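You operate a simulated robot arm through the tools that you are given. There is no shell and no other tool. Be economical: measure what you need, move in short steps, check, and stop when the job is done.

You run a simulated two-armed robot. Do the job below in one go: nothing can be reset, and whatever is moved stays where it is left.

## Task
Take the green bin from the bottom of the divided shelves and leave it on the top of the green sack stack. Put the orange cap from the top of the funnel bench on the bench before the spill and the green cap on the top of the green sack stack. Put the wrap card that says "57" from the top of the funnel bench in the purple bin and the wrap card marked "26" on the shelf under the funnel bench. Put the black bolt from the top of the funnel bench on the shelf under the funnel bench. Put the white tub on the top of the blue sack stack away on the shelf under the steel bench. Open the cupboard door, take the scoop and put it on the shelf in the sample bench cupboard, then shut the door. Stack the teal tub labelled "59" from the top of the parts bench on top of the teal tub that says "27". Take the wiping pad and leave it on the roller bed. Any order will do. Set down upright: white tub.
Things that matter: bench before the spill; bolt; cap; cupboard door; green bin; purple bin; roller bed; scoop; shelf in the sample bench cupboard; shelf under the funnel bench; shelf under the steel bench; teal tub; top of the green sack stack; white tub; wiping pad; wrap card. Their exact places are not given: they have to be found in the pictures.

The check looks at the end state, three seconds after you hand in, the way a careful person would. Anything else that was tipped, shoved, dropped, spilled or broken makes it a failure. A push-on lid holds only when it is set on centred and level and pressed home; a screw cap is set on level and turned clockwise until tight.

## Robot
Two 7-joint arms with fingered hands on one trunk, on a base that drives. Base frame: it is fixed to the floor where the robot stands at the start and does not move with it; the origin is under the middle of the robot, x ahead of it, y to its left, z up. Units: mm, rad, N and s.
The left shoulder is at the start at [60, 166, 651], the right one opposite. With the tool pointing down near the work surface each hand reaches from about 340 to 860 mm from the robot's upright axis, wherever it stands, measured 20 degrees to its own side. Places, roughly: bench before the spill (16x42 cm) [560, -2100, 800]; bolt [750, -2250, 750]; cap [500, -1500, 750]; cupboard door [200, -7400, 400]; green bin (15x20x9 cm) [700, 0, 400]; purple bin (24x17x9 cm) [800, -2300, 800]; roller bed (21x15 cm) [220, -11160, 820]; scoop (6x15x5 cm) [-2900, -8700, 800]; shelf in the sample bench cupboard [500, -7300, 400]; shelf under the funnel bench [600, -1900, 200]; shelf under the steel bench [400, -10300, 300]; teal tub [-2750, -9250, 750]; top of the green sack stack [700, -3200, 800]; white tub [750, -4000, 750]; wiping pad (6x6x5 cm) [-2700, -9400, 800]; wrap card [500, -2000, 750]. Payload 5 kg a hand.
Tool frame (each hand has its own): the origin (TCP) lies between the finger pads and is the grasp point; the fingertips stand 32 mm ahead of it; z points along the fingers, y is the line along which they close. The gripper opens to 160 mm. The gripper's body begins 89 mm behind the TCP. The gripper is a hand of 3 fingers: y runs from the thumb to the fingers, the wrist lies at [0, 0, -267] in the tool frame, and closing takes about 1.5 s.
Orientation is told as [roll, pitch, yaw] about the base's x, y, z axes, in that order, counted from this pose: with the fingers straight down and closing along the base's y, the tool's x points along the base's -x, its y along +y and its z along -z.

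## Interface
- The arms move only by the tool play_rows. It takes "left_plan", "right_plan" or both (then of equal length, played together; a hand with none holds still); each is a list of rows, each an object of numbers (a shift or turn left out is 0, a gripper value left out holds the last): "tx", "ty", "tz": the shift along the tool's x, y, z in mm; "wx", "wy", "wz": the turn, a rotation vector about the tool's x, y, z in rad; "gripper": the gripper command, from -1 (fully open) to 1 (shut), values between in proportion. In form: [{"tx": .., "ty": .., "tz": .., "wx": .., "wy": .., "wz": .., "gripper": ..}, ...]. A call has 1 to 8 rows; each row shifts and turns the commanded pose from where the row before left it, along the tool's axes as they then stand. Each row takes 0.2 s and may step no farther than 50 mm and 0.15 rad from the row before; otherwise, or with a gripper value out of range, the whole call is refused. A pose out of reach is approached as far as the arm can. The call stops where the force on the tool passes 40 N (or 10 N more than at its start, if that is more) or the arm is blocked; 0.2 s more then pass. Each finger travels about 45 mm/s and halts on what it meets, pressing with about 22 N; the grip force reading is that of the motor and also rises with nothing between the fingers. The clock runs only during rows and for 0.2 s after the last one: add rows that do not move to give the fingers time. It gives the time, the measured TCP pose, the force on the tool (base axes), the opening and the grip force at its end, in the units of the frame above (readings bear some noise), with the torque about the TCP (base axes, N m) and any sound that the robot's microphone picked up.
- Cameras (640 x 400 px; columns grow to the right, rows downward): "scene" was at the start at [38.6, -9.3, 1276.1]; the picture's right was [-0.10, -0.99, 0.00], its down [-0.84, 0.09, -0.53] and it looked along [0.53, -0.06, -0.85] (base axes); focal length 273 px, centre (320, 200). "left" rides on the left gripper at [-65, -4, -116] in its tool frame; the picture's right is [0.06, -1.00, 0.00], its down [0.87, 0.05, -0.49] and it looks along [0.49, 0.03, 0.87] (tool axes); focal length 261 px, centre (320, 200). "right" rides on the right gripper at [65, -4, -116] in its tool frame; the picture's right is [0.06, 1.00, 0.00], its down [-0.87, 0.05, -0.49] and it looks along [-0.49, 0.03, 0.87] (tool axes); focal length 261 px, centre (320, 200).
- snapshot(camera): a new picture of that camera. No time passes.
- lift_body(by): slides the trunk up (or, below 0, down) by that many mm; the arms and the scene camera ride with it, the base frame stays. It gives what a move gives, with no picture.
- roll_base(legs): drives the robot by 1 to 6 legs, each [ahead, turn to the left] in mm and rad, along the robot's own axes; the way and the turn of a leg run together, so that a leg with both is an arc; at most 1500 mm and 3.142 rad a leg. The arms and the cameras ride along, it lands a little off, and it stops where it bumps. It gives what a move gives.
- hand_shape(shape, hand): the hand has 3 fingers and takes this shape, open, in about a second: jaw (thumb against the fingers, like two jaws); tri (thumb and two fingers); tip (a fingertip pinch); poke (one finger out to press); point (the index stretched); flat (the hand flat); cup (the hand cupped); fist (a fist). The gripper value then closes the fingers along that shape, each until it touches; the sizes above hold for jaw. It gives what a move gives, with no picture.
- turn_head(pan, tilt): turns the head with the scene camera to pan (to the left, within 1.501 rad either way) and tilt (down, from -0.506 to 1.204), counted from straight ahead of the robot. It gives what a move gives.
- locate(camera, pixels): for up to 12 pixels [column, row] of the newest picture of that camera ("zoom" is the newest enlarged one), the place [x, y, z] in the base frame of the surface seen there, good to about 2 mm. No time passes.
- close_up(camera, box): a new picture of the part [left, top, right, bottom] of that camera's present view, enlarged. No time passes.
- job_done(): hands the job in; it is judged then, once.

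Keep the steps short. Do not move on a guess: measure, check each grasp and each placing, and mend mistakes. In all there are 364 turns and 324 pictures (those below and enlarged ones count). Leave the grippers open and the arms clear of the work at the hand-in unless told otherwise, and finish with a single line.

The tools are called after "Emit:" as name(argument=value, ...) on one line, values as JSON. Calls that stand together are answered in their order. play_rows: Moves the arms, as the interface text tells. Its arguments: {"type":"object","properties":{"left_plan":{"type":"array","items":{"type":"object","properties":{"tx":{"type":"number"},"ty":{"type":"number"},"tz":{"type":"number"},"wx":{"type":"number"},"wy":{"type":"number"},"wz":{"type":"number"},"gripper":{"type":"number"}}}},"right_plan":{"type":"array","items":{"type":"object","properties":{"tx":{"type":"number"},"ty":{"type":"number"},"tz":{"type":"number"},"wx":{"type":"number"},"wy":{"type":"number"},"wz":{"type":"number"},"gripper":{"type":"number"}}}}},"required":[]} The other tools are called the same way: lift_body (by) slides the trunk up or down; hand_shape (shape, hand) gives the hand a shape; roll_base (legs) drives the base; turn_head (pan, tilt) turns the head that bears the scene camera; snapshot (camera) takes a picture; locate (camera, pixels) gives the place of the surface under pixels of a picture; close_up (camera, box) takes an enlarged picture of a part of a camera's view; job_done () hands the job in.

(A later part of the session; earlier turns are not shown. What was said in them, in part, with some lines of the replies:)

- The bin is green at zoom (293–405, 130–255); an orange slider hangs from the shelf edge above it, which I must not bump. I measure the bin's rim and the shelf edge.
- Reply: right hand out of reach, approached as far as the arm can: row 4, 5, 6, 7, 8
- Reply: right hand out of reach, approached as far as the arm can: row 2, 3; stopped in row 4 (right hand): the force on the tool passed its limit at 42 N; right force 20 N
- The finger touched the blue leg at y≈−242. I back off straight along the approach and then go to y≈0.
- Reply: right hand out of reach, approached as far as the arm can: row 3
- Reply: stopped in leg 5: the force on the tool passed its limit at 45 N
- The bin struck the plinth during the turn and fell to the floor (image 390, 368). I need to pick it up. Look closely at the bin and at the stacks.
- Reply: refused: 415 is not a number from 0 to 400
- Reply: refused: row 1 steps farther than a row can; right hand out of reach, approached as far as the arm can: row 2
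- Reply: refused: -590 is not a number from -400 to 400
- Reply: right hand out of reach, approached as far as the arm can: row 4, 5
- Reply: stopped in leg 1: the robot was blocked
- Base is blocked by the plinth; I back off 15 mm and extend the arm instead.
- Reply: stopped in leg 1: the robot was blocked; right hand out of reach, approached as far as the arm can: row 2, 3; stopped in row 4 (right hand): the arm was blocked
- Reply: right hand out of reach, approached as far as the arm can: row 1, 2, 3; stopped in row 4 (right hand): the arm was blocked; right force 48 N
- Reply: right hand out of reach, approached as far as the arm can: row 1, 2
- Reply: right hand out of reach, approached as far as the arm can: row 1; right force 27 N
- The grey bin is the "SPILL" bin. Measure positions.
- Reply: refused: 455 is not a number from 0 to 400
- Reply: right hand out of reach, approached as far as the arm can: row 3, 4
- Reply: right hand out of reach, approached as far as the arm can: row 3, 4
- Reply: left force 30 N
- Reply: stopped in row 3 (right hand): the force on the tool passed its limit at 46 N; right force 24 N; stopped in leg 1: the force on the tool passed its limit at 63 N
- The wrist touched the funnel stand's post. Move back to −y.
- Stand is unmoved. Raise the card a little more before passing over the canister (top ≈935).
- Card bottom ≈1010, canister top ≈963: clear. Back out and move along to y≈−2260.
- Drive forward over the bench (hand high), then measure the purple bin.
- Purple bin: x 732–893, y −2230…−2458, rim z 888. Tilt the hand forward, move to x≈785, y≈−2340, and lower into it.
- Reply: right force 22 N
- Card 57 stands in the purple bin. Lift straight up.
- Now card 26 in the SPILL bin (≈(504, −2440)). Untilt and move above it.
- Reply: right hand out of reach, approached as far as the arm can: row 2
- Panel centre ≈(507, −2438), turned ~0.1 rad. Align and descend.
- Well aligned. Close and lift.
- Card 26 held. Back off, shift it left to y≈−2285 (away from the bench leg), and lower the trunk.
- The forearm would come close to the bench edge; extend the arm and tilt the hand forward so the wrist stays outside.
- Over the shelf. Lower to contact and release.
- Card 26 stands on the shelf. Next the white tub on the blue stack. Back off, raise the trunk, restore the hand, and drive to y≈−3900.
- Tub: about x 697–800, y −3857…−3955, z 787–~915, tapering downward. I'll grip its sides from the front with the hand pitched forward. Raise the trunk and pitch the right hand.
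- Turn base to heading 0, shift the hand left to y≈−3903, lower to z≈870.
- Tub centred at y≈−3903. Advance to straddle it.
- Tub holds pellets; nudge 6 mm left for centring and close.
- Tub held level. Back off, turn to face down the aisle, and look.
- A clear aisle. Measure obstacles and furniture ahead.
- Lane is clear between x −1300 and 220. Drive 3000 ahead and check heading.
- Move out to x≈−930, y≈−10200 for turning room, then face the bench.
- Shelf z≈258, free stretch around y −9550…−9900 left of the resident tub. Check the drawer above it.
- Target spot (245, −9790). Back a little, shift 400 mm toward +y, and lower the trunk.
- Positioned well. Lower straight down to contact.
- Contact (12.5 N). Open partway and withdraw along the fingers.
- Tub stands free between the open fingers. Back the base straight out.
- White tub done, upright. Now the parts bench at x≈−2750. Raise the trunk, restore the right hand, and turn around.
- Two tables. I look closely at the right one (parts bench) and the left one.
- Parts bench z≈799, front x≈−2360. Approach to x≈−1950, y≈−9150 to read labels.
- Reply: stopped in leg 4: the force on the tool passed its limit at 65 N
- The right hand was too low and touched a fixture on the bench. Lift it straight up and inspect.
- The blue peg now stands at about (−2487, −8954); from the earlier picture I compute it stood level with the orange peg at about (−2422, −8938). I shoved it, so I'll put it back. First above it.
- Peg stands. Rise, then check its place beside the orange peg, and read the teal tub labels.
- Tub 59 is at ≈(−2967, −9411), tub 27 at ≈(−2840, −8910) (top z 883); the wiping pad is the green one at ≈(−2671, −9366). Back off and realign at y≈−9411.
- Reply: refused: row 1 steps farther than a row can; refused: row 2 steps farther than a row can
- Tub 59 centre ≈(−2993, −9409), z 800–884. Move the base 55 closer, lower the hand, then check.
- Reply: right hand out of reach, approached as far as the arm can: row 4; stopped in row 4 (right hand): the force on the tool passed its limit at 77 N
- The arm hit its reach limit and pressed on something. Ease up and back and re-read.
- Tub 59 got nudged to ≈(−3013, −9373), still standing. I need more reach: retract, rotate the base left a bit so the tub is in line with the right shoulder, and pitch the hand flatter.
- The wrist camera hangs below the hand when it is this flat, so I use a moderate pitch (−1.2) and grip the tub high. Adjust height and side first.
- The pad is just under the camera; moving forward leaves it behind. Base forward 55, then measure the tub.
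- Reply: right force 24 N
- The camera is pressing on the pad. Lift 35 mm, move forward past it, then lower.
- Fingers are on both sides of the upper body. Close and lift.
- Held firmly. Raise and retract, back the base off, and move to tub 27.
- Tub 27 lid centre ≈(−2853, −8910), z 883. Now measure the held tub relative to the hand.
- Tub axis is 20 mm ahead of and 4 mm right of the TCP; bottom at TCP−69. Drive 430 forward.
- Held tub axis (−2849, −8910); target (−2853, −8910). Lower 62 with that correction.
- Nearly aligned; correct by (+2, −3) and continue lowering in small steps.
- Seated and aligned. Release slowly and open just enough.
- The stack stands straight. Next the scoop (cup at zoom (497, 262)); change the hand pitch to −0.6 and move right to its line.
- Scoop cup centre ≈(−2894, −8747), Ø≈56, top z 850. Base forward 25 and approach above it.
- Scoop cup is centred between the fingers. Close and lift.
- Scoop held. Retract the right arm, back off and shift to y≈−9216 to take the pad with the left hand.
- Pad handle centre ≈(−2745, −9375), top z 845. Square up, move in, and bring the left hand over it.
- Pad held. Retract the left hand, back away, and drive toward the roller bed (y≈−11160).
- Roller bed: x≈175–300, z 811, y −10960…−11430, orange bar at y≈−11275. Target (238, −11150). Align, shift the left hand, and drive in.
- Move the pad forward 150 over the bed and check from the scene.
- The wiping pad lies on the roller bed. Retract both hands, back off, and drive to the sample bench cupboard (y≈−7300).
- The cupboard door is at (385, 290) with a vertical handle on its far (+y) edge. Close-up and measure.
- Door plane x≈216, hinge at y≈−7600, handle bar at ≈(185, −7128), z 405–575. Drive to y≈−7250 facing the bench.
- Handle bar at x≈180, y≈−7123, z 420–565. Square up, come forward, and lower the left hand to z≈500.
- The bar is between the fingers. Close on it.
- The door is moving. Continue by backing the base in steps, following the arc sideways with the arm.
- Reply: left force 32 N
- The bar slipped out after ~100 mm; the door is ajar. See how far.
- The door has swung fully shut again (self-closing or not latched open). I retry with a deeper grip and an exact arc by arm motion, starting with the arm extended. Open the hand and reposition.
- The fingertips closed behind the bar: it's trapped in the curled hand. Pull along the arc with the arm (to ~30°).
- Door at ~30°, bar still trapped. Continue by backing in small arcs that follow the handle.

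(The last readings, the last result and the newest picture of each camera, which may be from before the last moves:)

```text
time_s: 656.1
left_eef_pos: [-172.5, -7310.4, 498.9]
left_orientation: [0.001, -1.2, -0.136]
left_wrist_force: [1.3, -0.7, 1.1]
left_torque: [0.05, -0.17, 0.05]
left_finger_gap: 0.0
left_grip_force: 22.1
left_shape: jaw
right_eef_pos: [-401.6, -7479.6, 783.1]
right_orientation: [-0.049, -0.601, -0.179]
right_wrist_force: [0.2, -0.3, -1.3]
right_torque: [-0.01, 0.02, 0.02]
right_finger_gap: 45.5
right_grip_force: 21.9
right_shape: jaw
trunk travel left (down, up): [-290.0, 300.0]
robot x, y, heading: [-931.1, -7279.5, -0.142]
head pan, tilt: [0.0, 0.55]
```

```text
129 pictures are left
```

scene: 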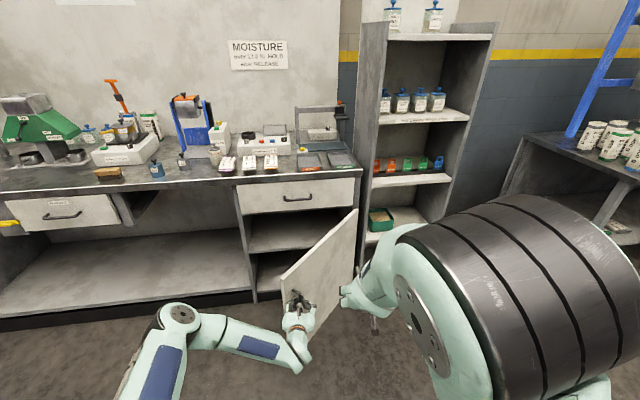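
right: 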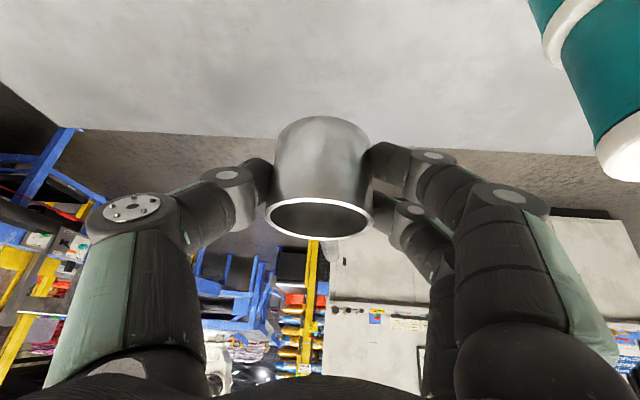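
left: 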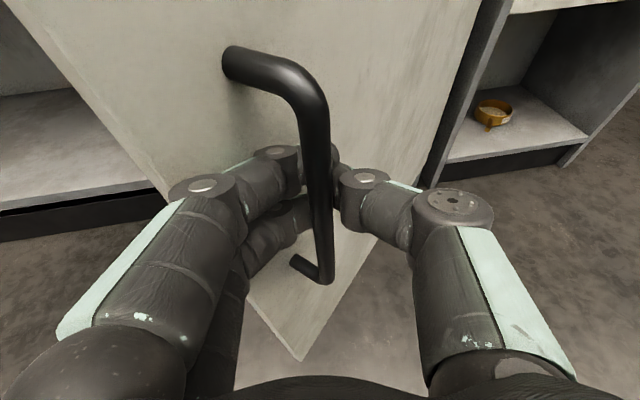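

Door ~50° and interior visible. Continue with the arm to ~70°.

Emit:
play_rows(left_plan=[{"tx": 6.4, "ty": -37.3, "tz": -16.6}, {"tx": 5.3, "ty": -38.6, "tz": -13.6}, {"tx": 4, "ty": -39.6, "tz": -10.3}, {"tx": 2.8, "ty": -40.6, "tz": -7.1}, {}])

Emit:
snapshot(camera="scene")

Emit:
snapshot(camera="left")

```text
time_s: 657.3
left_eef_pos: [-243.3, -7457.8, 500.1]
left_orientation: [0.003, -1.202, -0.135]
left_wrist_force: [-6.4, 4.1, 0.2]
left_torque: [0.05, 0.0, 0.51]
left_finger_gap: 0.0
left_grip_force: 22.1
left_shape: jaw
right_eef_pos: [-401.6, -7478.7, 784.1]
right_orientation: [-0.05, -0.602, -0.178]
right_wrist_force: [0.4, -0.2, -0.9]
right_torque: [0.01, -0.01, 0.02]
right_finger_gap: 46.0
right_grip_force: 22.2
right_shape: jaw
trunk travel left (down, up): [-290.0, 300.0]
robot x, y, heading: [-930.7, -7273.7, -0.141]
head pan, tilt: [0.0, 0.55]
```

```text
128 pictures are left
```

scene: 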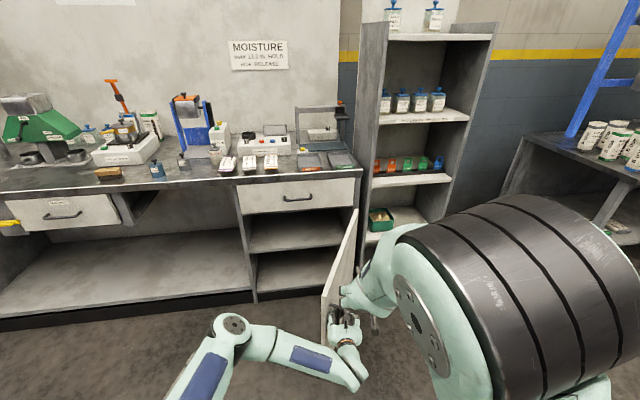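

```text
127 pictures are left
```

left: 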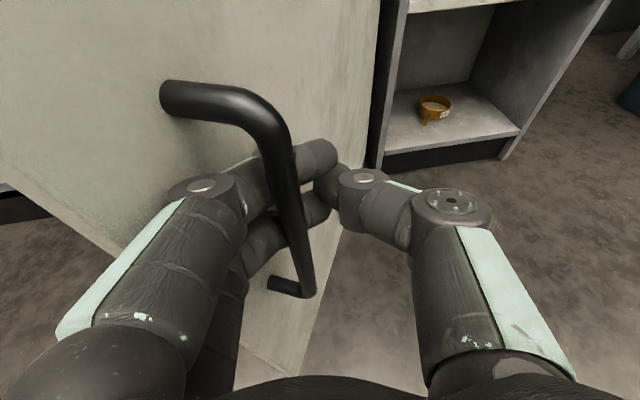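

Door ~70°. Test whether it stays: loosen the fingers a little and read the force and position.

Emit:
play_rows(left_plan=[{"gripper": 0.5}, {}, {}, {}, {}])

Emit:
snapshot(camera="left")

```text
time_s: 658.5
left_eef_pos: [-242.8, -7458.2, 500.5]
left_orientation: [0.001, -1.201, -0.135]
left_wrist_force: [-0.4, 0.5, -0.7]
left_torque: [-0.01, 0.01, 0.02]
left_finger_gap: 39.3
left_grip_force: 0.0
left_shape: jaw
right_eef_pos: [-401.5, -7479.2, 783.0]
right_orientation: [-0.048, -0.605, -0.178]
right_wrist_force: [-0.1, -0.2, -1.1]
right_torque: [0.02, 0.03, -0.03]
right_finger_gap: 45.6
right_grip_force: 22.1
right_shape: jaw
trunk travel left (down, up): [-290.0, 300.0]
robot x, y, heading: [-933.4, -7274.0, -0.145]
head pan, tilt: [0.0, 0.55]
```

```text
126 pictures are left
```

left: 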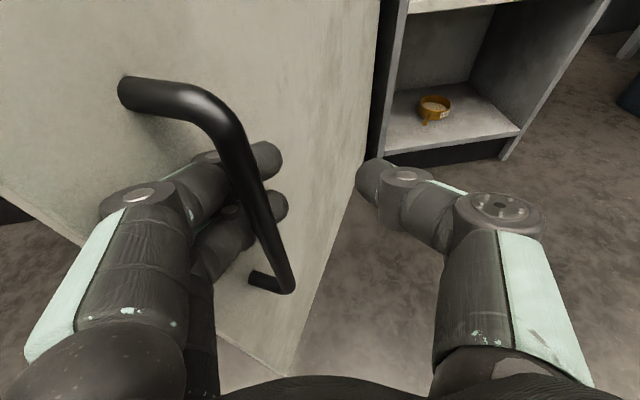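

Emit:
play_rows(left_plan=[{}, {}, {}, {}, {}, {}, {}, {}])

Emit:
snapshot(camera="left")

```text
time_s: 660.3
left_eef_pos: [-243.4, -7458.5, 501.7]
left_orientation: [-0.001, -1.201, -0.137]
left_wrist_force: [0.5, -0.9, -0.4]
left_torque: [-0.01, -0.02, 0.0]
left_finger_gap: 39.8
left_grip_force: 0.0
left_shape: jaw
right_eef_pos: [-400.9, -7479.6, 782.9]
right_orientation: [-0.05, -0.603, -0.179]
right_wrist_force: [-0.1, -0.2, -0.4]
right_torque: [-0.02, 0.0, 0.0]
right_finger_gap: 45.7
right_grip_force: 21.5
right_shape: jaw
trunk travel left (down, up): [-290.0, 300.0]
robot x, y, heading: [-932.8, -7272.4, -0.149]
head pan, tilt: [0.0, 0.55]
```

```text
125 pictures are left
```

left: 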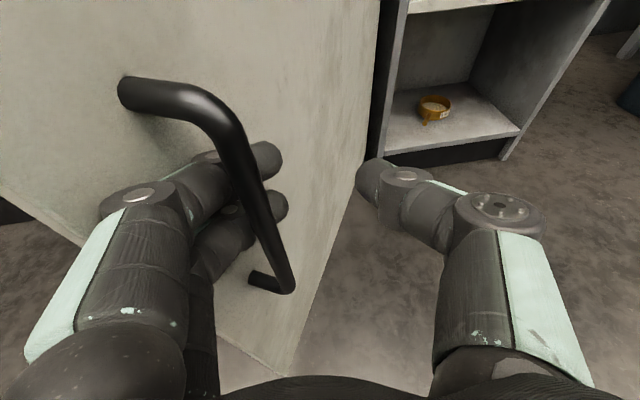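

The door stays put. Withdraw the left hand straight back along its fingers.

Emit:
play_rows(left_plan=[{"tx": 9, "tz": -23}, {"tx": 9, "tz": -23}, {"tx": 9, "tz": -23}, {"tx": 9, "tz": -23}, {}])

Emit:
snapshot(camera="scene")

Emit:
snapshot(camera="left")

```text
time_s: 661.5
left_eef_pos: [-341.6, -7443.8, 498.1]
left_orientation: [-0.002, -1.2, -0.135]
left_wrist_force: [-0.4, -0.2, 0.7]
left_torque: [-0.01, -0.04, 0.02]
left_finger_gap: 40.0
left_grip_force: 0.0
left_shape: jaw
right_eef_pos: [-401.7, -7478.7, 781.9]
right_orientation: [-0.049, -0.603, -0.177]
right_wrist_force: [-0.8, -0.4, -0.7]
right_torque: [-0.02, 0.06, -0.03]
right_finger_gap: 45.5
right_grip_force: 21.9
right_shape: jaw
trunk travel left (down, up): [-290.0, 300.0]
robot x, y, heading: [-933.4, -7268.9, -0.148]
head pan, tilt: [0.0, 0.55]
```

```text
124 pictures are left
```

scene: 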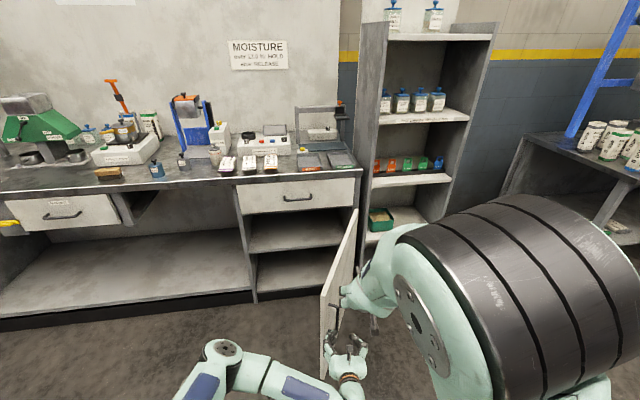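

```text
123 pictures are left
```

left: 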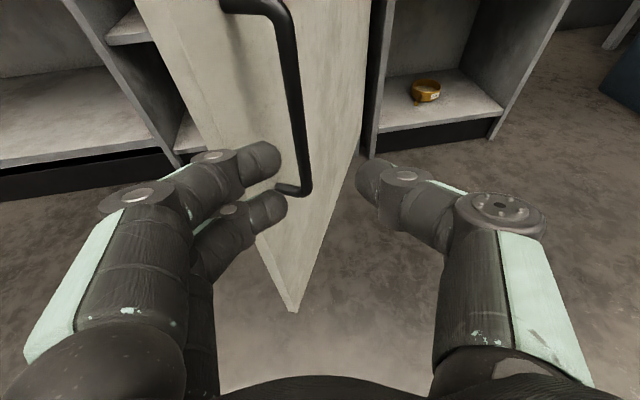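

Emit:
close_up(camera="scene", box=[225, 170, 385, 330])

Emit:
locate(camera="scene", pixels=[[290, 235], [270, 245], [320, 240], [290, 250], [252, 230], [300, 265], [345, 215], [325, 350], [290, 220], [330, 310], [250, 215], [340, 245]])

```text
2.50 times, centred on (305, 250) of scene
```

zoom: 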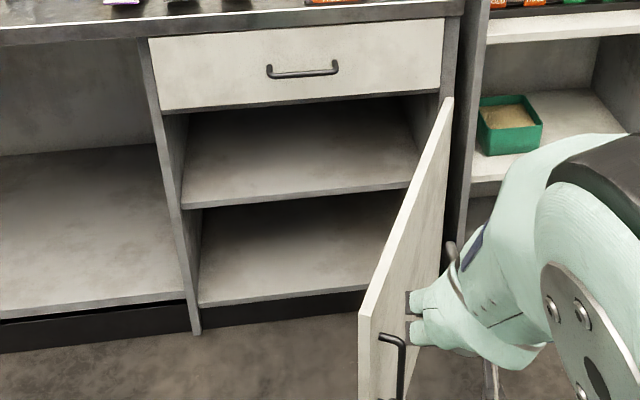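

```text
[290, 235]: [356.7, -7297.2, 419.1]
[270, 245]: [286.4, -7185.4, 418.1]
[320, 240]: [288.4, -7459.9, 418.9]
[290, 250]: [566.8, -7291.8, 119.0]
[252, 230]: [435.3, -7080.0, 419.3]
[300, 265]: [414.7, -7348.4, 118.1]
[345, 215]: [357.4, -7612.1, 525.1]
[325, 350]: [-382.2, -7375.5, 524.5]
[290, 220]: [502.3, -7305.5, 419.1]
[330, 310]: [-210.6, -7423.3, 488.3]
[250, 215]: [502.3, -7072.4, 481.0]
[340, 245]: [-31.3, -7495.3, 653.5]
```

Shelf z≈419 (x 270–600, y −7085…−7600), opening top z≈650, door tip ≈(−244, −7433). Move the left hand aside (up/left), then place the base at ≈(−510, −7080).

Emit:
play_rows(left_plan=[{"ty": 45, "tx": 7, "tz": -19}, {"ty": 45, "tx": 7, "tz": -19}, {"ty": 45}, {"ty": 45, "wy": 0.1}, {"ty": 45, "wy": 0.1}, {"ty": 40, "wy": 0.1}, {"wy": 0.1}, {"wy": 0.1}])

Emit:
lift_body(by=-75)

Emit:
roll_base(legs=[[0, 0.57], [400, 0], [0, -0.42]])

Emit:
snapshot(camera="scene")

```text
time_s: 663.3
left_eef_pos: [-347.1, -7175.6, 497.0]
left_orientation: [0.0, -0.698, -0.136]
left_wrist_force: [0.4, 0.1, -0.3]
left_torque: [0.0, 0.01, 0.01]
left_finger_gap: 40.1
left_grip_force: 0.0
left_shape: jaw
right_eef_pos: [-401.0, -7480.1, 783.7]
right_orientation: [-0.049, -0.603, -0.177]
right_wrist_force: [0.1, 0.5, -0.2]
right_torque: [0.05, 0.04, -0.02]
right_finger_gap: 45.9
right_grip_force: 21.8
right_shape: jaw
trunk travel left (down, up): [-290.0, 300.0]
robot x, y, heading: [-935.0, -7271.3, -0.145]
head pan, tilt: [0.0, 0.55]
```

```text
time_s: 664.5
left_eef_pos: [-345.6, -7175.9, 422.1]
left_orientation: [-0.001, -0.7, -0.136]
left_wrist_force: [0.0, -0.8, 0.0]
left_torque: [0.01, -0.02, -0.03]
left_finger_gap: 40.0
left_grip_force: 0.1
left_shape: jaw
right_eef_pos: [-402.2, -7478.9, 707.0]
right_orientation: [-0.048, -0.602, -0.177]
right_wrist_force: [-0.6, 0.7, -1.1]
right_torque: [-0.04, 0.04, 0.01]
right_finger_gap: 45.5
right_grip_force: 21.9
right_shape: jaw
trunk travel left (down, up): [-215.0, 375.0]
robot x, y, heading: [-932.7, -7275.2, -0.148]
head pan, tilt: [0.0, 0.55]
```

```text
time_s: 669.9
left_eef_pos: [2.6, -6929.0, 421.8]
left_orientation: [-0.002, -0.701, 0.005]
left_wrist_force: [0.5, 0.6, 0.2]
left_torque: [0.01, -0.01, 0.03]
left_finger_gap: 39.9
left_grip_force: 0.0
left_shape: jaw
right_eef_pos: [-9.8, -7237.4, 707.7]
right_orientation: [-0.048, -0.601, -0.037]
right_wrist_force: [0.0, 0.3, -1.3]
right_torque: [-0.01, 0.04, -0.01]
right_finger_gap: 45.7
right_grip_force: 22.2
right_shape: jaw
trunk travel left (down, up): [-215.0, 375.0]
robot x, y, heading: [-562.0, -7108.1, -0.004]
head pan, tilt: [0.0, 0.55]
```

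```text
121 pictures are left
```

scene: 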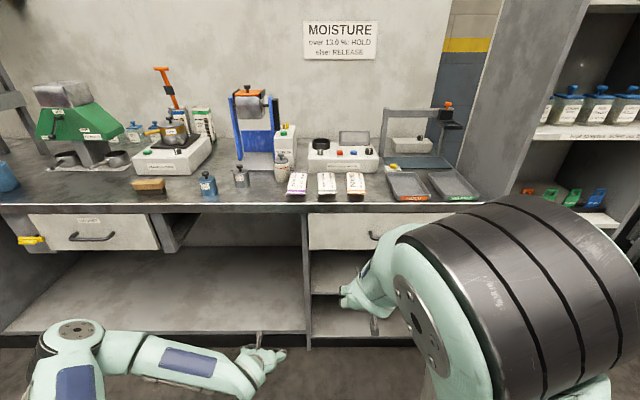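

Lower the right hand first (so the scoop handle passes under the drawer), shifting right.

Emit:
play_rows(right_plan=[{"tx": 21.5, "tz": 31.4, "ty": -12}, {"tx": 21.5, "tz": 31.4, "ty": -12}, {"tx": 21.5, "tz": 31.4, "ty": -12}, {"tx": 21.5, "tz": 31.4, "ty": -12}, {"tx": 21.5, "tz": 31.4, "ty": -12}, {}])

Emit:
play_rows(right_plan=[{"tx": -31, "tz": 21}, {"tx": -31, "tz": 21}, {"wy": -0.15}, {"wy": -0.15}, {}])

Emit:
snapshot(camera="right")

Emit:
snapshot(camera="scene")

```text
time_s: 671.3
left_eef_pos: [1.5, -6929.0, 422.4]
left_orientation: [0.0, -0.7, 0.005]
left_wrist_force: [0.4, -0.4, -0.7]
left_torque: [-0.03, 0.01, 0.0]
left_finger_gap: 39.9
left_grip_force: 0.0
left_shape: jaw
right_eef_pos: [-11.8, -7305.9, 519.5]
right_orientation: [-0.05, -0.602, -0.035]
right_wrist_force: [-0.5, 0.1, -0.3]
right_torque: [-0.02, 0.03, -0.02]
right_finger_gap: 45.8
right_grip_force: 22.1
right_shape: jaw
trunk travel left (down, up): [-215.0, 375.0]
robot x, y, heading: [-566.2, -7109.7, -0.007]
head pan, tilt: [0.0, 0.55]
```

```text
time_s: 672.5
left_eef_pos: [2.1, -6928.0, 422.2]
left_orientation: [-0.001, -0.7, 0.006]
left_wrist_force: [-0.2, 0.0, -0.7]
left_torque: [0.02, 0.01, -0.02]
left_finger_gap: 39.8
left_grip_force: 0.0
left_shape: jaw
right_eef_pos: [60.4, -7311.6, 521.7]
right_orientation: [-0.065, -0.902, -0.013]
right_wrist_force: [0.3, 0.7, -1.0]
right_torque: [0.0, 0.01, -0.02]
right_finger_gap: 45.2
right_grip_force: 22.2
right_shape: jaw
trunk travel left (down, up): [-215.0, 375.0]
robot x, y, heading: [-563.7, -7105.9, -0.009]
head pan, tilt: [0.0, 0.55]
```

```text
120 pictures are left
```

right: 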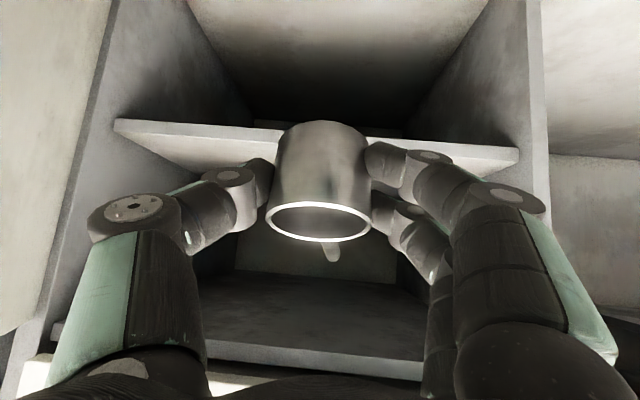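

```text
119 pictures are left
```

scene: 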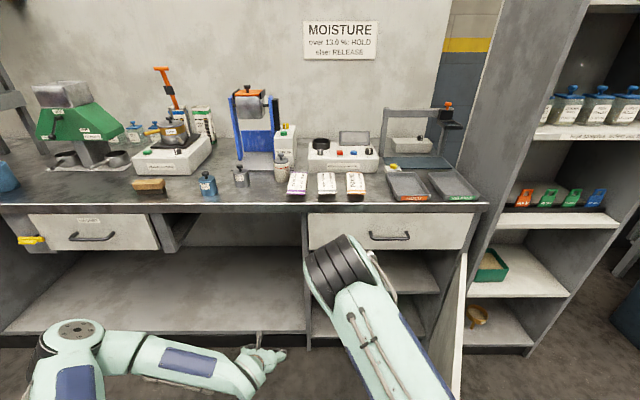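

Emit:
locate(camera="scene", pixels=[[345, 240], [330, 265], [370, 275], [380, 330], [465, 270], [460, 340]])

Emit:
locate(camera="right", pixels=[[130, 128], [510, 155], [330, 300], [450, 80], [400, 150], [240, 140]])

```text
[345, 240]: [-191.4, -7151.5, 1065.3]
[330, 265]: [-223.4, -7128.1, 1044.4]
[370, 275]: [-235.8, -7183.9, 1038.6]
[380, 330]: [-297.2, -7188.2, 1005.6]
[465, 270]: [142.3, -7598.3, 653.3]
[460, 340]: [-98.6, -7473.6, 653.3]
```

```text
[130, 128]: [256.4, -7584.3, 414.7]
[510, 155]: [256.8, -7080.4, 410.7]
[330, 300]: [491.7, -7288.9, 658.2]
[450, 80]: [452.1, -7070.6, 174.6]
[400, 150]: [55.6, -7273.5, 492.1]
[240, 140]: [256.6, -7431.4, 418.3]
```

Lower 37 mm so the wrist clears the drawer rail, then go in.

Emit:
play_rows(right_plan=[{"tx": 29, "tz": 23}, {"tx": -28, "tz": 35}, {"tx": -28, "tz": 35}, {"tx": -28, "tz": 35}, {}])

Emit:
snapshot(camera="right")

```text
time_s: 673.7
left_eef_pos: [1.2, -6928.0, 423.1]
left_orientation: [-0.001, -0.701, 0.004]
left_wrist_force: [0.7, 0.8, -0.2]
left_torque: [0.02, -0.02, -0.03]
left_finger_gap: 40.2
left_grip_force: 0.0
left_shape: jaw
right_eef_pos: [195.4, -7324.1, 480.2]
right_orientation: [-0.062, -0.898, -0.013]
right_wrist_force: [-0.6, -0.4, -0.8]
right_torque: [0.01, 0.04, -0.02]
right_finger_gap: 45.2
right_grip_force: 21.8
right_shape: jaw
trunk travel left (down, up): [-215.0, 375.0]
robot x, y, heading: [-564.8, -7107.9, -0.004]
head pan, tilt: [0.0, 0.55]
```

```text
118 pictures are left
```

right: 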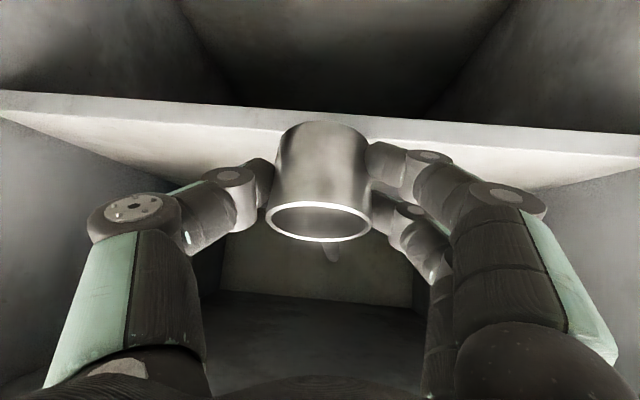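

Emit:
play_rows(right_plan=[{"tx": -30, "tz": 33}, {"tx": -28, "tz": 35}, {"tx": -28, "tz": 35}, {}])

Emit:
snapshot(camera="right")

```text
time_s: 674.7
left_eef_pos: [1.9, -6928.7, 424.4]
left_orientation: [0.0, -0.699, 0.006]
left_wrist_force: [-0.1, 0.3, -0.2]
left_torque: [-0.02, 0.01, 0.0]
left_finger_gap: 40.0
left_grip_force: 0.1
left_shape: jaw
right_eef_pos: [326.1, -7330.7, 484.8]
right_orientation: [-0.066, -0.9, -0.015]
right_wrist_force: [0.3, 0.3, -1.0]
right_torque: [0.0, -0.02, 0.01]
right_finger_gap: 45.5
right_grip_force: 22.0
right_shape: jaw
trunk travel left (down, up): [-215.0, 375.0]
robot x, y, heading: [-563.2, -7109.0, -0.007]
head pan, tilt: [0.0, 0.55]
```

```text
117 pictures are left
```

right: 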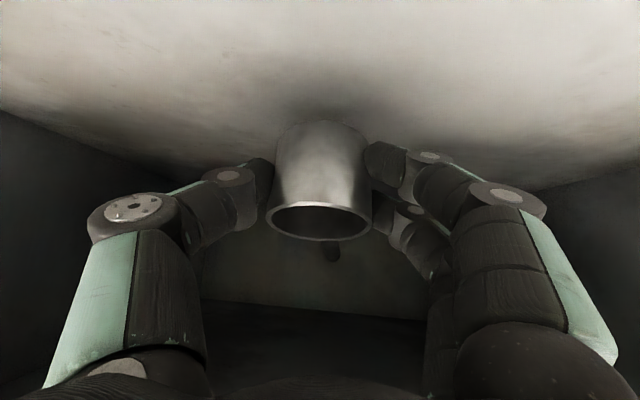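

Over the shelf. Lower until contact.

Emit:
play_rows(right_plan=[{"tx": 8, "tz": 6}, {"tx": 4, "tz": 3}, {"tx": 2, "tz": 2}, {"tx": 2, "tz": 1}, {}])

```text
time_s: 675.9
left_eef_pos: [1.7, -6929.8, 420.8]
left_orientation: [-0.001, -0.699, 0.006]
left_wrist_force: [0.4, -1.0, 1.0]
left_torque: [-0.03, -0.02, 0.02]
left_finger_gap: 40.0
left_grip_force: 0.0
left_shape: jaw
right_eef_pos: [327.8, -7328.9, 467.5]
right_orientation: [-0.064, -0.9, -0.012]
right_wrist_force: [-0.4, 0.4, -1.2]
right_torque: [-0.03, 0.01, 0.01]
right_finger_gap: 45.7
right_grip_force: 21.6
right_shape: jaw
trunk travel left (down, up): [-215.0, 375.0]
robot x, y, heading: [-563.6, -7109.2, -0.008]
head pan, tilt: [0.0, 0.55]
```

Emit:
play_rows(right_plan=[{"tx": 2, "tz": 1}, {"tx": 2, "tz": 1}, {"tx": 2, "tz": 1}, {}])

```text
time_s: 676.9
left_eef_pos: [1.7, -6928.2, 422.6]
left_orientation: [-0.001, -0.7, 0.005]
left_wrist_force: [0.0, -0.1, -0.4]
left_torque: [0.01, 0.0, -0.01]
left_finger_gap: 40.1
left_grip_force: 0.1
left_shape: jaw
right_eef_pos: [327.2, -7328.3, 463.0]
right_orientation: [-0.064, -0.905, -0.012]
right_wrist_force: [3.3, 0.1, 6.6]
right_torque: [0.01, -0.06, 0.03]
right_finger_gap: 45.3
right_grip_force: 22.4
right_shape: jaw
trunk travel left (down, up): [-215.0, 375.0]
robot x, y, heading: [-563.6, -7107.8, -0.01]
head pan, tilt: [0.0, 0.55]
```

Contact. Release gradually.

Emit:
play_rows(right_plan=[{"gripper": 0.4}, {}, {}, {"gripper": 0.1}, {}, {"gripper": -0.15}, {}, {}])

Emit:
snapshot(camera="right")

```text
time_s: 678.7
left_eef_pos: [1.9, -6928.3, 423.1]
left_orientation: [-0.001, -0.699, 0.006]
left_wrist_force: [-0.2, 0.4, 0.2]
left_torque: [-0.01, 0.01, -0.02]
left_finger_gap: 40.0
left_grip_force: 0.0
left_shape: jaw
right_eef_pos: [326.9, -7329.4, 461.3]
right_orientation: [-0.065, -0.899, -0.014]
right_wrist_force: [0.3, -0.5, 0.2]
right_torque: [-0.02, 0.01, 0.02]
right_finger_gap: 91.7
right_grip_force: 0.1
right_shape: jaw
trunk travel left (down, up): [-215.0, 375.0]
robot x, y, heading: [-571.0, -7108.8, -0.004]
head pan, tilt: [0.0, 0.55]
```

```text
116 pictures are left
```

right: 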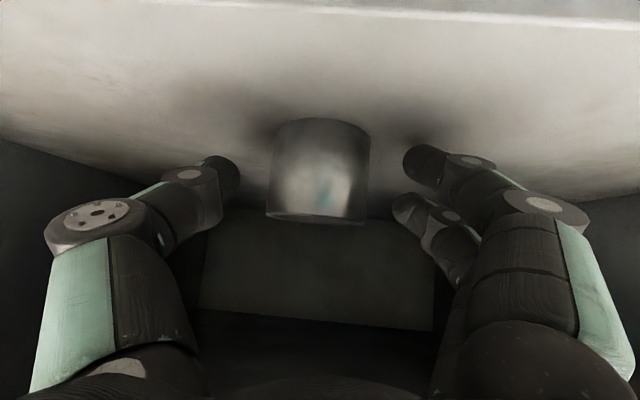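

Scoop stands on the shelf. Withdraw straight back.

Emit:
play_rows(right_plan=[{"tx": 26, "tz": -36}, {"tx": 28, "tz": -35}, {"tx": 28, "tz": -35}, {"tx": 28, "tz": -35}, {"tx": 28, "tz": -35}, {"tx": 28, "tz": -35}, {}])

Emit:
snapshot(camera="right")

Emit:
snapshot(camera="scene")

```text
time_s: 680.3
left_eef_pos: [2.5, -6928.8, 423.2]
left_orientation: [0.001, -0.699, 0.006]
left_wrist_force: [-0.3, -0.1, -0.2]
left_torque: [0.04, 0.0, 0.02]
left_finger_gap: 39.7
left_grip_force: 0.1
left_shape: jaw
right_eef_pos: [57.5, -7313.5, 464.8]
right_orientation: [-0.065, -0.9, -0.014]
right_wrist_force: [0.1, 0.7, 0.2]
right_torque: [0.01, 0.0, -0.02]
right_finger_gap: 91.3
right_grip_force: 0.1
right_shape: jaw
trunk travel left (down, up): [-215.0, 375.0]
robot x, y, heading: [-565.4, -7108.4, -0.002]
head pan, tilt: [0.0, 0.55]
```

```text
115 pictures are left
```

right: 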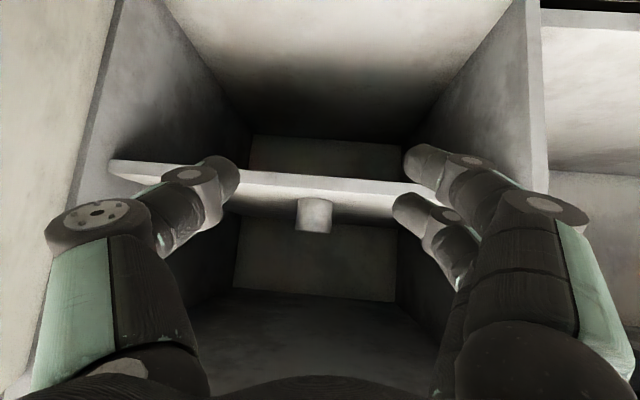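

```text
114 pictures are left
```

scene: 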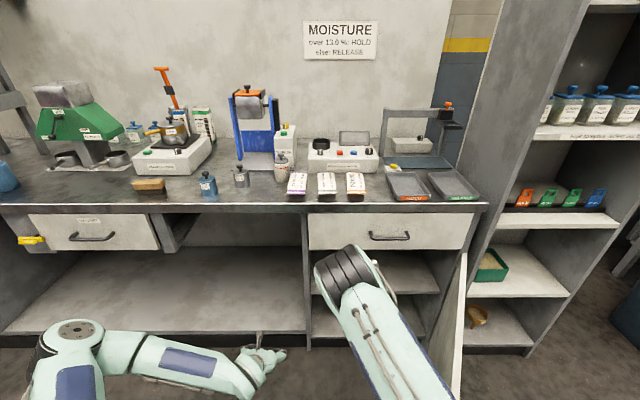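

Scoop is on the shelf. To shut the door I go around to its outer side: raise the trunk so hands clear the door top (653), back off, and shift right.

Emit:
lift_body(by=300)

Emit:
roll_base(legs=[[-335, 0], [0, -1.571], [330, 0], [0, 1.571]])

Emit:
snapshot(camera="scene")

```text
time_s: 683.3
left_eef_pos: [2.0, -6928.7, 723.5]
left_orientation: [0.001, -0.698, 0.004]
left_wrist_force: [0.4, 0.1, 0.4]
left_torque: [-0.01, -0.01, 0.01]
left_finger_gap: 40.2
left_grip_force: 0.1
left_shape: jaw
right_eef_pos: [57.5, -7314.4, 764.0]
right_orientation: [-0.064, -0.9, -0.014]
right_wrist_force: [0.0, 0.5, 1.0]
right_torque: [0.0, 0.08, -0.01]
right_finger_gap: 91.4
right_grip_force: 0.0
right_shape: jaw
trunk travel left (down, up): [-515.0, 75.0]
robot x, y, heading: [-560.7, -7112.2, -0.002]
head pan, tilt: [0.0, 0.55]
```

```text
time_s: 693.0
left_eef_pos: [-520.7, -7875.0, 722.1]
left_orientation: [0.001, -0.701, -1.145]
left_wrist_force: [0.3, -0.6, -0.5]
left_torque: [0.01, -0.02, 0.06]
left_finger_gap: 40.2
left_grip_force: 0.1
left_shape: jaw
right_eef_pos: [-850.3, -8083.4, 763.8]
right_orientation: [-0.063, -0.9, -1.163]
right_wrist_force: [-0.2, -0.5, -0.8]
right_torque: [0.03, -0.03, 0.01]
right_finger_gap: 91.7
right_grip_force: 0.1
right_shape: jaw
trunk travel left (down, up): [-515.0, 75.0]
robot x, y, heading: [-916.9, -7428.6, -1.162]
head pan, tilt: [0.0, 0.55]
stopped in leg 4: the robot was blocked; the commanded pose is now the measured one
```

```text
113 pictures are left
```

scene: 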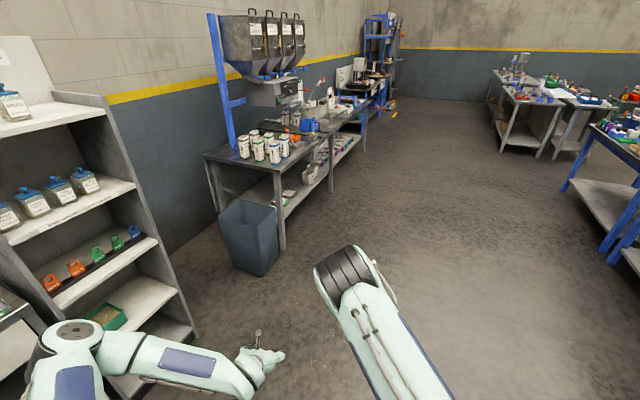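

The base's rear corner met the floor locker. Pull forward away from it, finish the turn, and check the locker.

Emit:
roll_base(legs=[[180, 0], [0, 1.16]])

Emit:
turn_head(pan=1.5, tilt=0.6)

Emit:
snapshot(camera="scene")

```text
time_s: 697.4
left_eef_pos: [-276.6, -7415.1, 721.3]
left_orientation: [0.003, -0.7, 0.008]
left_wrist_force: [0.9, -0.3, 0.4]
left_torque: [-0.02, 0.0, -0.01]
left_finger_gap: 40.1
left_grip_force: 0.0
left_shape: jaw
right_eef_pos: [-218.8, -7800.0, 764.9]
right_orientation: [-0.065, -0.9, -0.01]
right_wrist_force: [-0.4, -1.0, -1.4]
right_torque: [-0.02, 0.03, -0.01]
right_finger_gap: 91.9
right_grip_force: 0.1
right_shape: jaw
trunk travel left (down, up): [-515.0, 75.0]
robot x, y, heading: [-842.3, -7598.0, -0.007]
head pan, tilt: [0.0, 0.55]
```

```text
time_s: 699.0
left_eef_pos: [-277.5, -7416.7, 721.8]
left_orientation: [0.002, -0.7, 0.011]
left_wrist_force: [-0.1, -0.1, 0.4]
left_torque: [0.02, -0.03, 0.0]
left_finger_gap: 40.0
left_grip_force: 0.1
left_shape: jaw
right_eef_pos: [-220.0, -7800.9, 764.0]
right_orientation: [-0.065, -0.899, -0.011]
right_wrist_force: [-0.3, -0.2, 0.4]
right_torque: [-0.01, 0.01, -0.01]
right_finger_gap: 91.7
right_grip_force: 0.1
right_shape: jaw
trunk travel left (down, up): [-515.0, 75.0]
robot x, y, heading: [-843.6, -7593.2, -0.006]
head pan, tilt: [1.499, 0.6]
```

```text
112 pictures are left
```

scene: 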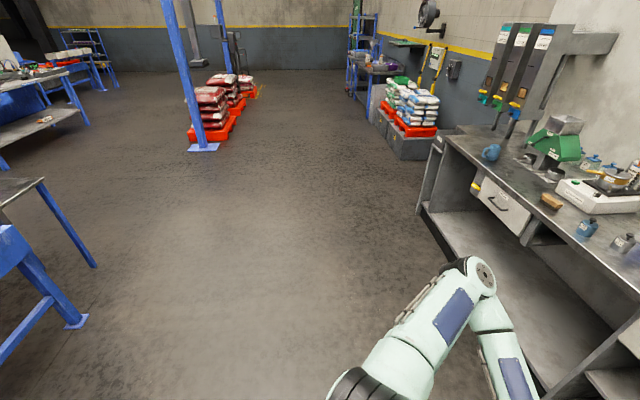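

Emit:
turn_head(pan=0.2, tilt=0.7)

Emit:
snapshot(camera="scene")

```text
time_s: 700.5
left_eef_pos: [-277.6, -7416.1, 721.1]
left_orientation: [0.003, -0.7, 0.008]
left_wrist_force: [-0.3, 0.7, 0.8]
left_torque: [0.0, 0.01, 0.0]
left_finger_gap: 40.0
left_grip_force: 0.1
left_shape: jaw
right_eef_pos: [-219.2, -7801.8, 763.6]
right_orientation: [-0.064, -0.901, -0.011]
right_wrist_force: [-0.3, -0.4, 0.1]
right_torque: [-0.02, 0.02, -0.01]
right_finger_gap: 91.8
right_grip_force: 0.1
right_shape: jaw
trunk travel left (down, up): [-515.0, 75.0]
robot x, y, heading: [-844.9, -7599.6, -0.005]
head pan, tilt: [0.201, 0.7]
```

```text
111 pictures are left
```

scene: 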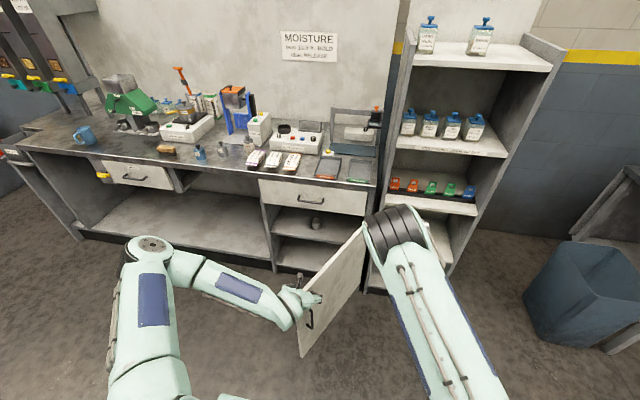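

Clear view: scoop on the shelf, door at ~68°. Move the left hand over to the outer side of the door, close the fist, and lower it.

Emit:
play_rows(left_plan=[{"ty": -43, "gripper": 1}, {"ty": -43}, {"ty": -43}, {"ty": -20}, {}])

Emit:
play_rows(left_plan=[{"tx": 27, "tz": 32}, {"tx": 27, "tz": 32}, {"tx": 27, "tz": 32}, {"tx": 27, "tz": 32}, {"tx": 27, "tz": 32}, {}])

Emit:
snapshot(camera="scene")

```text
time_s: 701.7
left_eef_pos: [-277.0, -7565.1, 722.1]
left_orientation: [0.002, -0.7, 0.011]
left_wrist_force: [-0.1, -0.4, 0.4]
left_torque: [0.01, -0.01, 0.02]
left_finger_gap: 0.1
left_grip_force: 21.7
left_shape: jaw
right_eef_pos: [-221.1, -7800.5, 765.3]
right_orientation: [-0.062, -0.9, -0.008]
right_wrist_force: [0.5, -0.4, 1.0]
right_torque: [0.01, 0.01, 0.02]
right_finger_gap: 91.8
right_grip_force: 0.1
right_shape: jaw
trunk travel left (down, up): [-515.0, 75.0]
robot x, y, heading: [-841.8, -7601.6, -0.003]
head pan, tilt: [0.201, 0.7]
```

```text
time_s: 703.1
left_eef_pos: [-276.8, -7567.9, 510.4]
left_orientation: [0.001, -0.701, 0.009]
left_wrist_force: [-0.4, -0.1, 0.1]
left_torque: [0.02, 0.01, 0.04]
left_finger_gap: 0.0
left_grip_force: 22.2
left_shape: jaw
right_eef_pos: [-219.7, -7801.4, 763.1]
right_orientation: [-0.063, -0.9, -0.009]
right_wrist_force: [-0.4, 0.3, -0.4]
right_torque: [-0.01, 0.04, 0.0]
right_finger_gap: 91.8
right_grip_force: 0.0
right_shape: jaw
trunk travel left (down, up): [-515.0, 75.0]
robot x, y, heading: [-842.0, -7600.0, -0.007]
head pan, tilt: [0.201, 0.7]
```

```text
110 pictures are left
```

scene: 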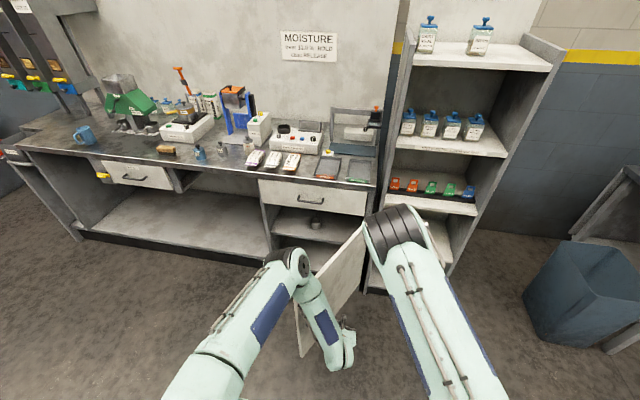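

Move forward 120 then push to +y.

Emit:
play_rows(left_plan=[{"tx": -30.6, "tz": 25.8}, {"tx": -30.6, "tz": 25.8}, {"tx": -30.6, "tz": 25.8}, {"ty": 30}, {"ty": 30}, {"ty": 30}, {"ty": 30}, {}])

Emit:
snapshot(camera="scene")

```text
time_s: 704.9
left_eef_pos: [-158.9, -7444.4, 514.1]
left_orientation: [0.002, -0.7, 0.009]
left_wrist_force: [0.1, -0.3, 0.3]
left_torque: [0.01, 0.0, -0.01]
left_finger_gap: 0.0
left_grip_force: 22.1
left_shape: jaw
right_eef_pos: [-220.2, -7801.2, 764.1]
right_orientation: [-0.063, -0.901, -0.009]
right_wrist_force: [-0.2, -0.4, -0.6]
right_torque: [-0.02, 0.0, -0.04]
right_finger_gap: 91.6
right_grip_force: 0.1
right_shape: jaw
trunk travel left (down, up): [-515.0, 75.0]
robot x, y, heading: [-843.0, -7599.7, -0.005]
head pan, tilt: [0.201, 0.7]
```

```text
109 pictures are left
```

scene: 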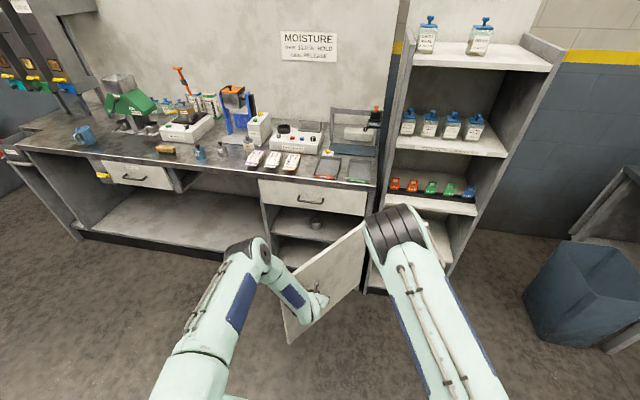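

Door is closing. Continue along the arc.

Emit:
play_rows(left_plan=[{"tx": -20.6, "tz": 17.3, "ty": 39}, {"tx": -20.6, "tz": 17.3, "ty": 39}, {"tx": -20.6, "tz": 17.3, "ty": 39}, {"tx": -28, "tz": 24, "ty": 28}, {"tx": -28, "tz": 24, "ty": 28}, {"tx": -28, "tz": 24, "ty": 28}, {}])

Emit:
snapshot(camera="scene")

```text
time_s: 706.5
left_eef_pos: [12.8, -7254.2, 509.5]
left_orientation: [0.001, -0.699, 0.009]
left_wrist_force: [0.6, 1.0, -0.7]
left_torque: [-0.01, 0.01, -0.03]
left_finger_gap: 0.1
left_grip_force: 22.0
left_shape: jaw
left hand out of reach, approached as far as the arm can: row 6
right_eef_pos: [-219.7, -7800.8, 763.6]
right_orientation: [-0.064, -0.9, -0.009]
right_wrist_force: [0.8, -0.2, 0.1]
right_torque: [-0.01, -0.02, -0.01]
right_finger_gap: 91.7
right_grip_force: 0.2
right_shape: jaw
trunk travel left (down, up): [-515.0, 75.0]
robot x, y, heading: [-845.7, -7599.3, -0.001]
head pan, tilt: [0.201, 0.7]
```

```text
108 pictures are left
```

scene: 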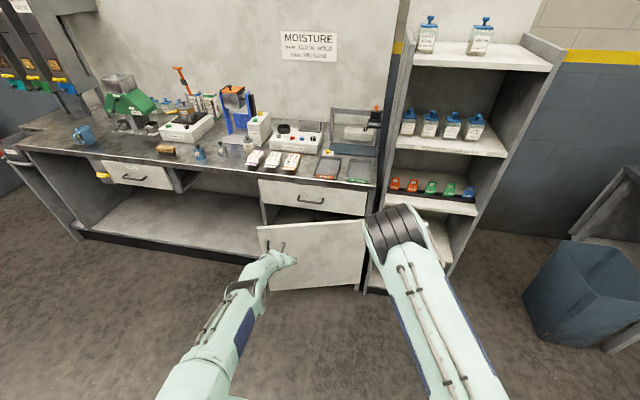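

Drive the base forward to press it shut.

Emit:
roll_base(legs=[[140, 0]])

Emit:
roll_base(legs=[[40, 0]])

Emit:
close_up(camera="scene", box=[220, 150, 420, 330])

```text
time_s: 707.8
left_eef_pos: [152.0, -7254.2, 508.0]
left_orientation: [0.001, -0.699, 0.01]
left_wrist_force: [0.0, -0.6, -0.9]
left_torque: [0.0, 0.01, 0.02]
left_finger_gap: 0.1
left_grip_force: 22.4
left_shape: jaw
right_eef_pos: [-80.5, -7801.4, 764.1]
right_orientation: [-0.063, -0.901, -0.009]
right_wrist_force: [0.2, -0.1, 0.4]
right_torque: [0.0, 0.02, -0.01]
right_finger_gap: 91.6
right_grip_force: 0.0
right_shape: jaw
trunk travel left (down, up): [-515.0, 75.0]
robot x, y, heading: [-708.2, -7596.6, -0.01]
head pan, tilt: [0.201, 0.7]
```

```text
time_s: 708.8
left_eef_pos: [181.0, -7249.6, 501.4]
left_orientation: [-0.004, -0.686, 0.02]
left_wrist_force: [-3.3, -0.3, 1.7]
left_torque: [-0.01, -0.01, -0.03]
left_finger_gap: 0.1
left_grip_force: 21.4
left_shape: jaw
right_eef_pos: [-43.4, -7799.6, 763.5]
right_orientation: [-0.063, -0.901, -0.007]
right_wrist_force: [0.1, 0.3, -0.3]
right_torque: [-0.05, -0.02, -0.01]
right_finger_gap: 91.6
right_grip_force: 0.1
right_shape: jaw
trunk travel left (down, up): [-515.0, 75.0]
robot x, y, heading: [-668.9, -7605.1, 0.005]
head pan, tilt: [0.201, 0.7]
stopped in leg 1: the force on the tool passed its limit at 44 N (the readings are from after the stop); the commanded pose is now the measured one
```

```text
2.22 times, centred on (320, 240) of scene
```

zoom: 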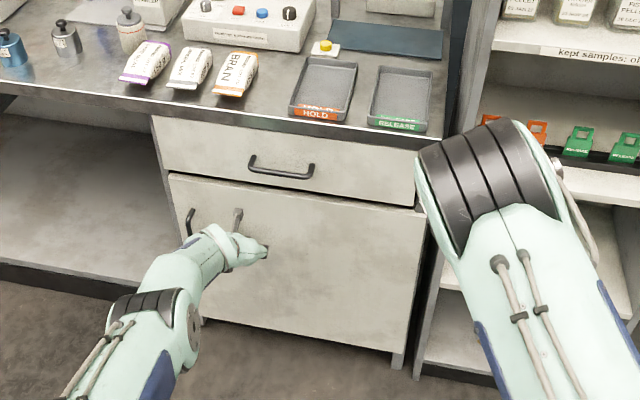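

Emit:
locate(camera="zoom", pixels=[[180, 190], [185, 250], [300, 230], [400, 300], [350, 220], [230, 310]])

Emit:
roll_base(legs=[[-300, 0]])

Emit:
close_up(camera="scene", box=[220, 130, 420, 310])

```text
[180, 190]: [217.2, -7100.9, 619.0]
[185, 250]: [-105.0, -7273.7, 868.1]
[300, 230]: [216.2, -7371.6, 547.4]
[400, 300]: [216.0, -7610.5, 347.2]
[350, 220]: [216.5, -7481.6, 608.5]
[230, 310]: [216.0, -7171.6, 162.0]
```

```text
time_s: 710.9
left_eef_pos: [-122.0, -7245.4, 502.5]
left_orientation: [-0.002, -0.686, 0.025]
left_wrist_force: [-0.5, -0.1, 0.3]
left_torque: [0.0, -0.02, 0.01]
left_finger_gap: 0.2
left_grip_force: 21.8
left_shape: jaw
right_eef_pos: [-342.6, -7795.9, 764.0]
right_orientation: [-0.064, -0.902, 0.0]
right_wrist_force: [0.1, -1.0, 0.7]
right_torque: [0.03, 0.0, 0.02]
right_finger_gap: 91.7
right_grip_force: 0.2
right_shape: jaw
trunk travel left (down, up): [-515.0, 75.0]
robot x, y, heading: [-967.2, -7603.7, 0.003]
head pan, tilt: [0.201, 0.7]
```

```text
2.22 times, centred on (320, 220) of scene
```

zoom: 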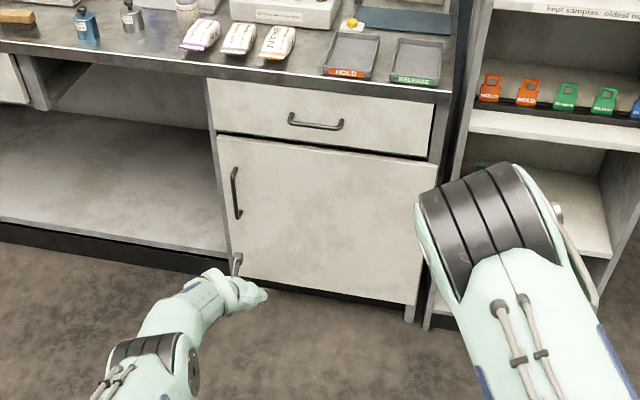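

The door is shut (x≈216 across). Now check the locker I touched: move away from it and look back.

Emit:
play_rows(left_plan=[{"tx": -25, "tz": -35, "gripper": -1}, {"tx": -25, "tz": -35}, {"tx": -25, "tz": -35}, {"tx": -25, "tz": -35}, {}], right_plan=[{"gripper": -1}, {}, {}, {}, {}])

Emit:
roll_base(legs=[[150, 0], [0, 1.2]])

Emit:
turn_head(pan=1.3, tilt=0.7)

Emit:
snapshot(camera="scene")

```text
time_s: 712.0
left_eef_pos: [-131.6, -7246.2, 674.2]
left_orientation: [-0.003, -0.685, 0.026]
left_wrist_force: [0.0, -0.5, -0.2]
left_torque: [-0.01, -0.03, 0.0]
left_finger_gap: 159.9
left_grip_force: 0.0
left_shape: jaw
right_eef_pos: [-340.9, -7795.1, 763.1]
right_orientation: [-0.062, -0.901, 0.001]
right_wrist_force: [0.5, 0.2, -0.2]
right_torque: [-0.01, -0.02, 0.02]
right_finger_gap: 159.9
right_grip_force: 0.0
right_shape: jaw
trunk travel left (down, up): [-515.0, 75.0]
robot x, y, heading: [-970.3, -7601.0, 0.005]
head pan, tilt: [0.201, 0.7]
```

```text
time_s: 716.4
left_eef_pos: [-805.7, -6691.8, 672.3]
left_orientation: [-0.004, -0.686, 1.18]
left_wrist_force: [0.1, 0.1, 0.2]
left_torque: [0.01, -0.01, -0.02]
left_finger_gap: 160.1
left_grip_force: 0.0
left_shape: jaw
right_eef_pos: [-385.4, -7105.5, 762.8]
right_orientation: [-0.065, -0.901, 1.158]
right_wrist_force: [-0.3, -0.7, 0.4]
right_torque: [-0.02, 0.01, 0.01]
right_finger_gap: 160.1
right_grip_force: 0.0
right_shape: jaw
trunk travel left (down, up): [-515.0, 75.0]
robot x, y, heading: [-813.5, -7598.9, 1.167]
head pan, tilt: [0.201, 0.7]
```

```text
time_s: 717.7
left_eef_pos: [-805.3, -6691.0, 672.5]
left_orientation: [-0.004, -0.686, 1.179]
left_wrist_force: [-0.2, -0.5, 0.4]
left_torque: [0.02, 0.01, 0.02]
left_finger_gap: 159.9
left_grip_force: 0.1
left_shape: jaw
right_eef_pos: [-384.2, -7107.3, 764.8]
right_orientation: [-0.063, -0.9, 1.155]
right_wrist_force: [0.1, 0.6, -0.1]
right_torque: [0.01, -0.04, 0.0]
right_finger_gap: 160.0
right_grip_force: 0.0
right_shape: jaw
trunk travel left (down, up): [-515.0, 75.0]
robot x, y, heading: [-813.6, -7598.2, 1.157]
head pan, tilt: [1.3, 0.7]
```

```text
105 pictures are left
```

scene: 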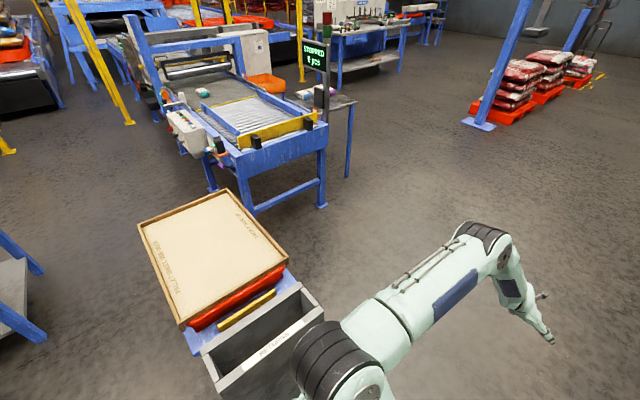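

Emit:
locate(camera="scene", pixels=[[322, 310], [303, 290], [205, 350], [228, 385], [290, 265], [185, 330], [270, 390]])

Emit:
close_up(camera="scene", box=[130, 180, 360, 400])

```text
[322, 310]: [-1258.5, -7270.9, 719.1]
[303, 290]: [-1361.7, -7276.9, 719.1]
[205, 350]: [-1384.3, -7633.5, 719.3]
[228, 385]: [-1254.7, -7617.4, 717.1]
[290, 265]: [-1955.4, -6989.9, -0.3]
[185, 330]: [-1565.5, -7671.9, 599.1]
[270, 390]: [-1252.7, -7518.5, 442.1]
```

```text
1.82 times, centred on (245, 290) of scene
```

zoom: 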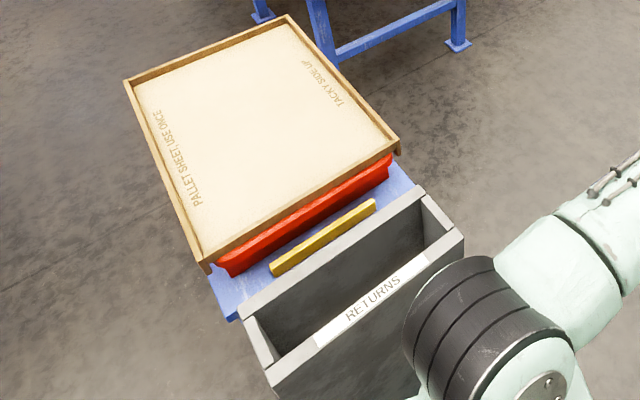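

All items are placed, the cupboard door is shut, the RETURNS bin stands square as before, and both hands are open and clear. Handing in.

Emit:
job_done()

```text
The job is handed in.
```

I handed the job in with every item placed and the cupboard door shut, but the green bin was dropped once on the way and a blue peg on the parts bench was shoved about 65 mm and set back at its estimated spot.
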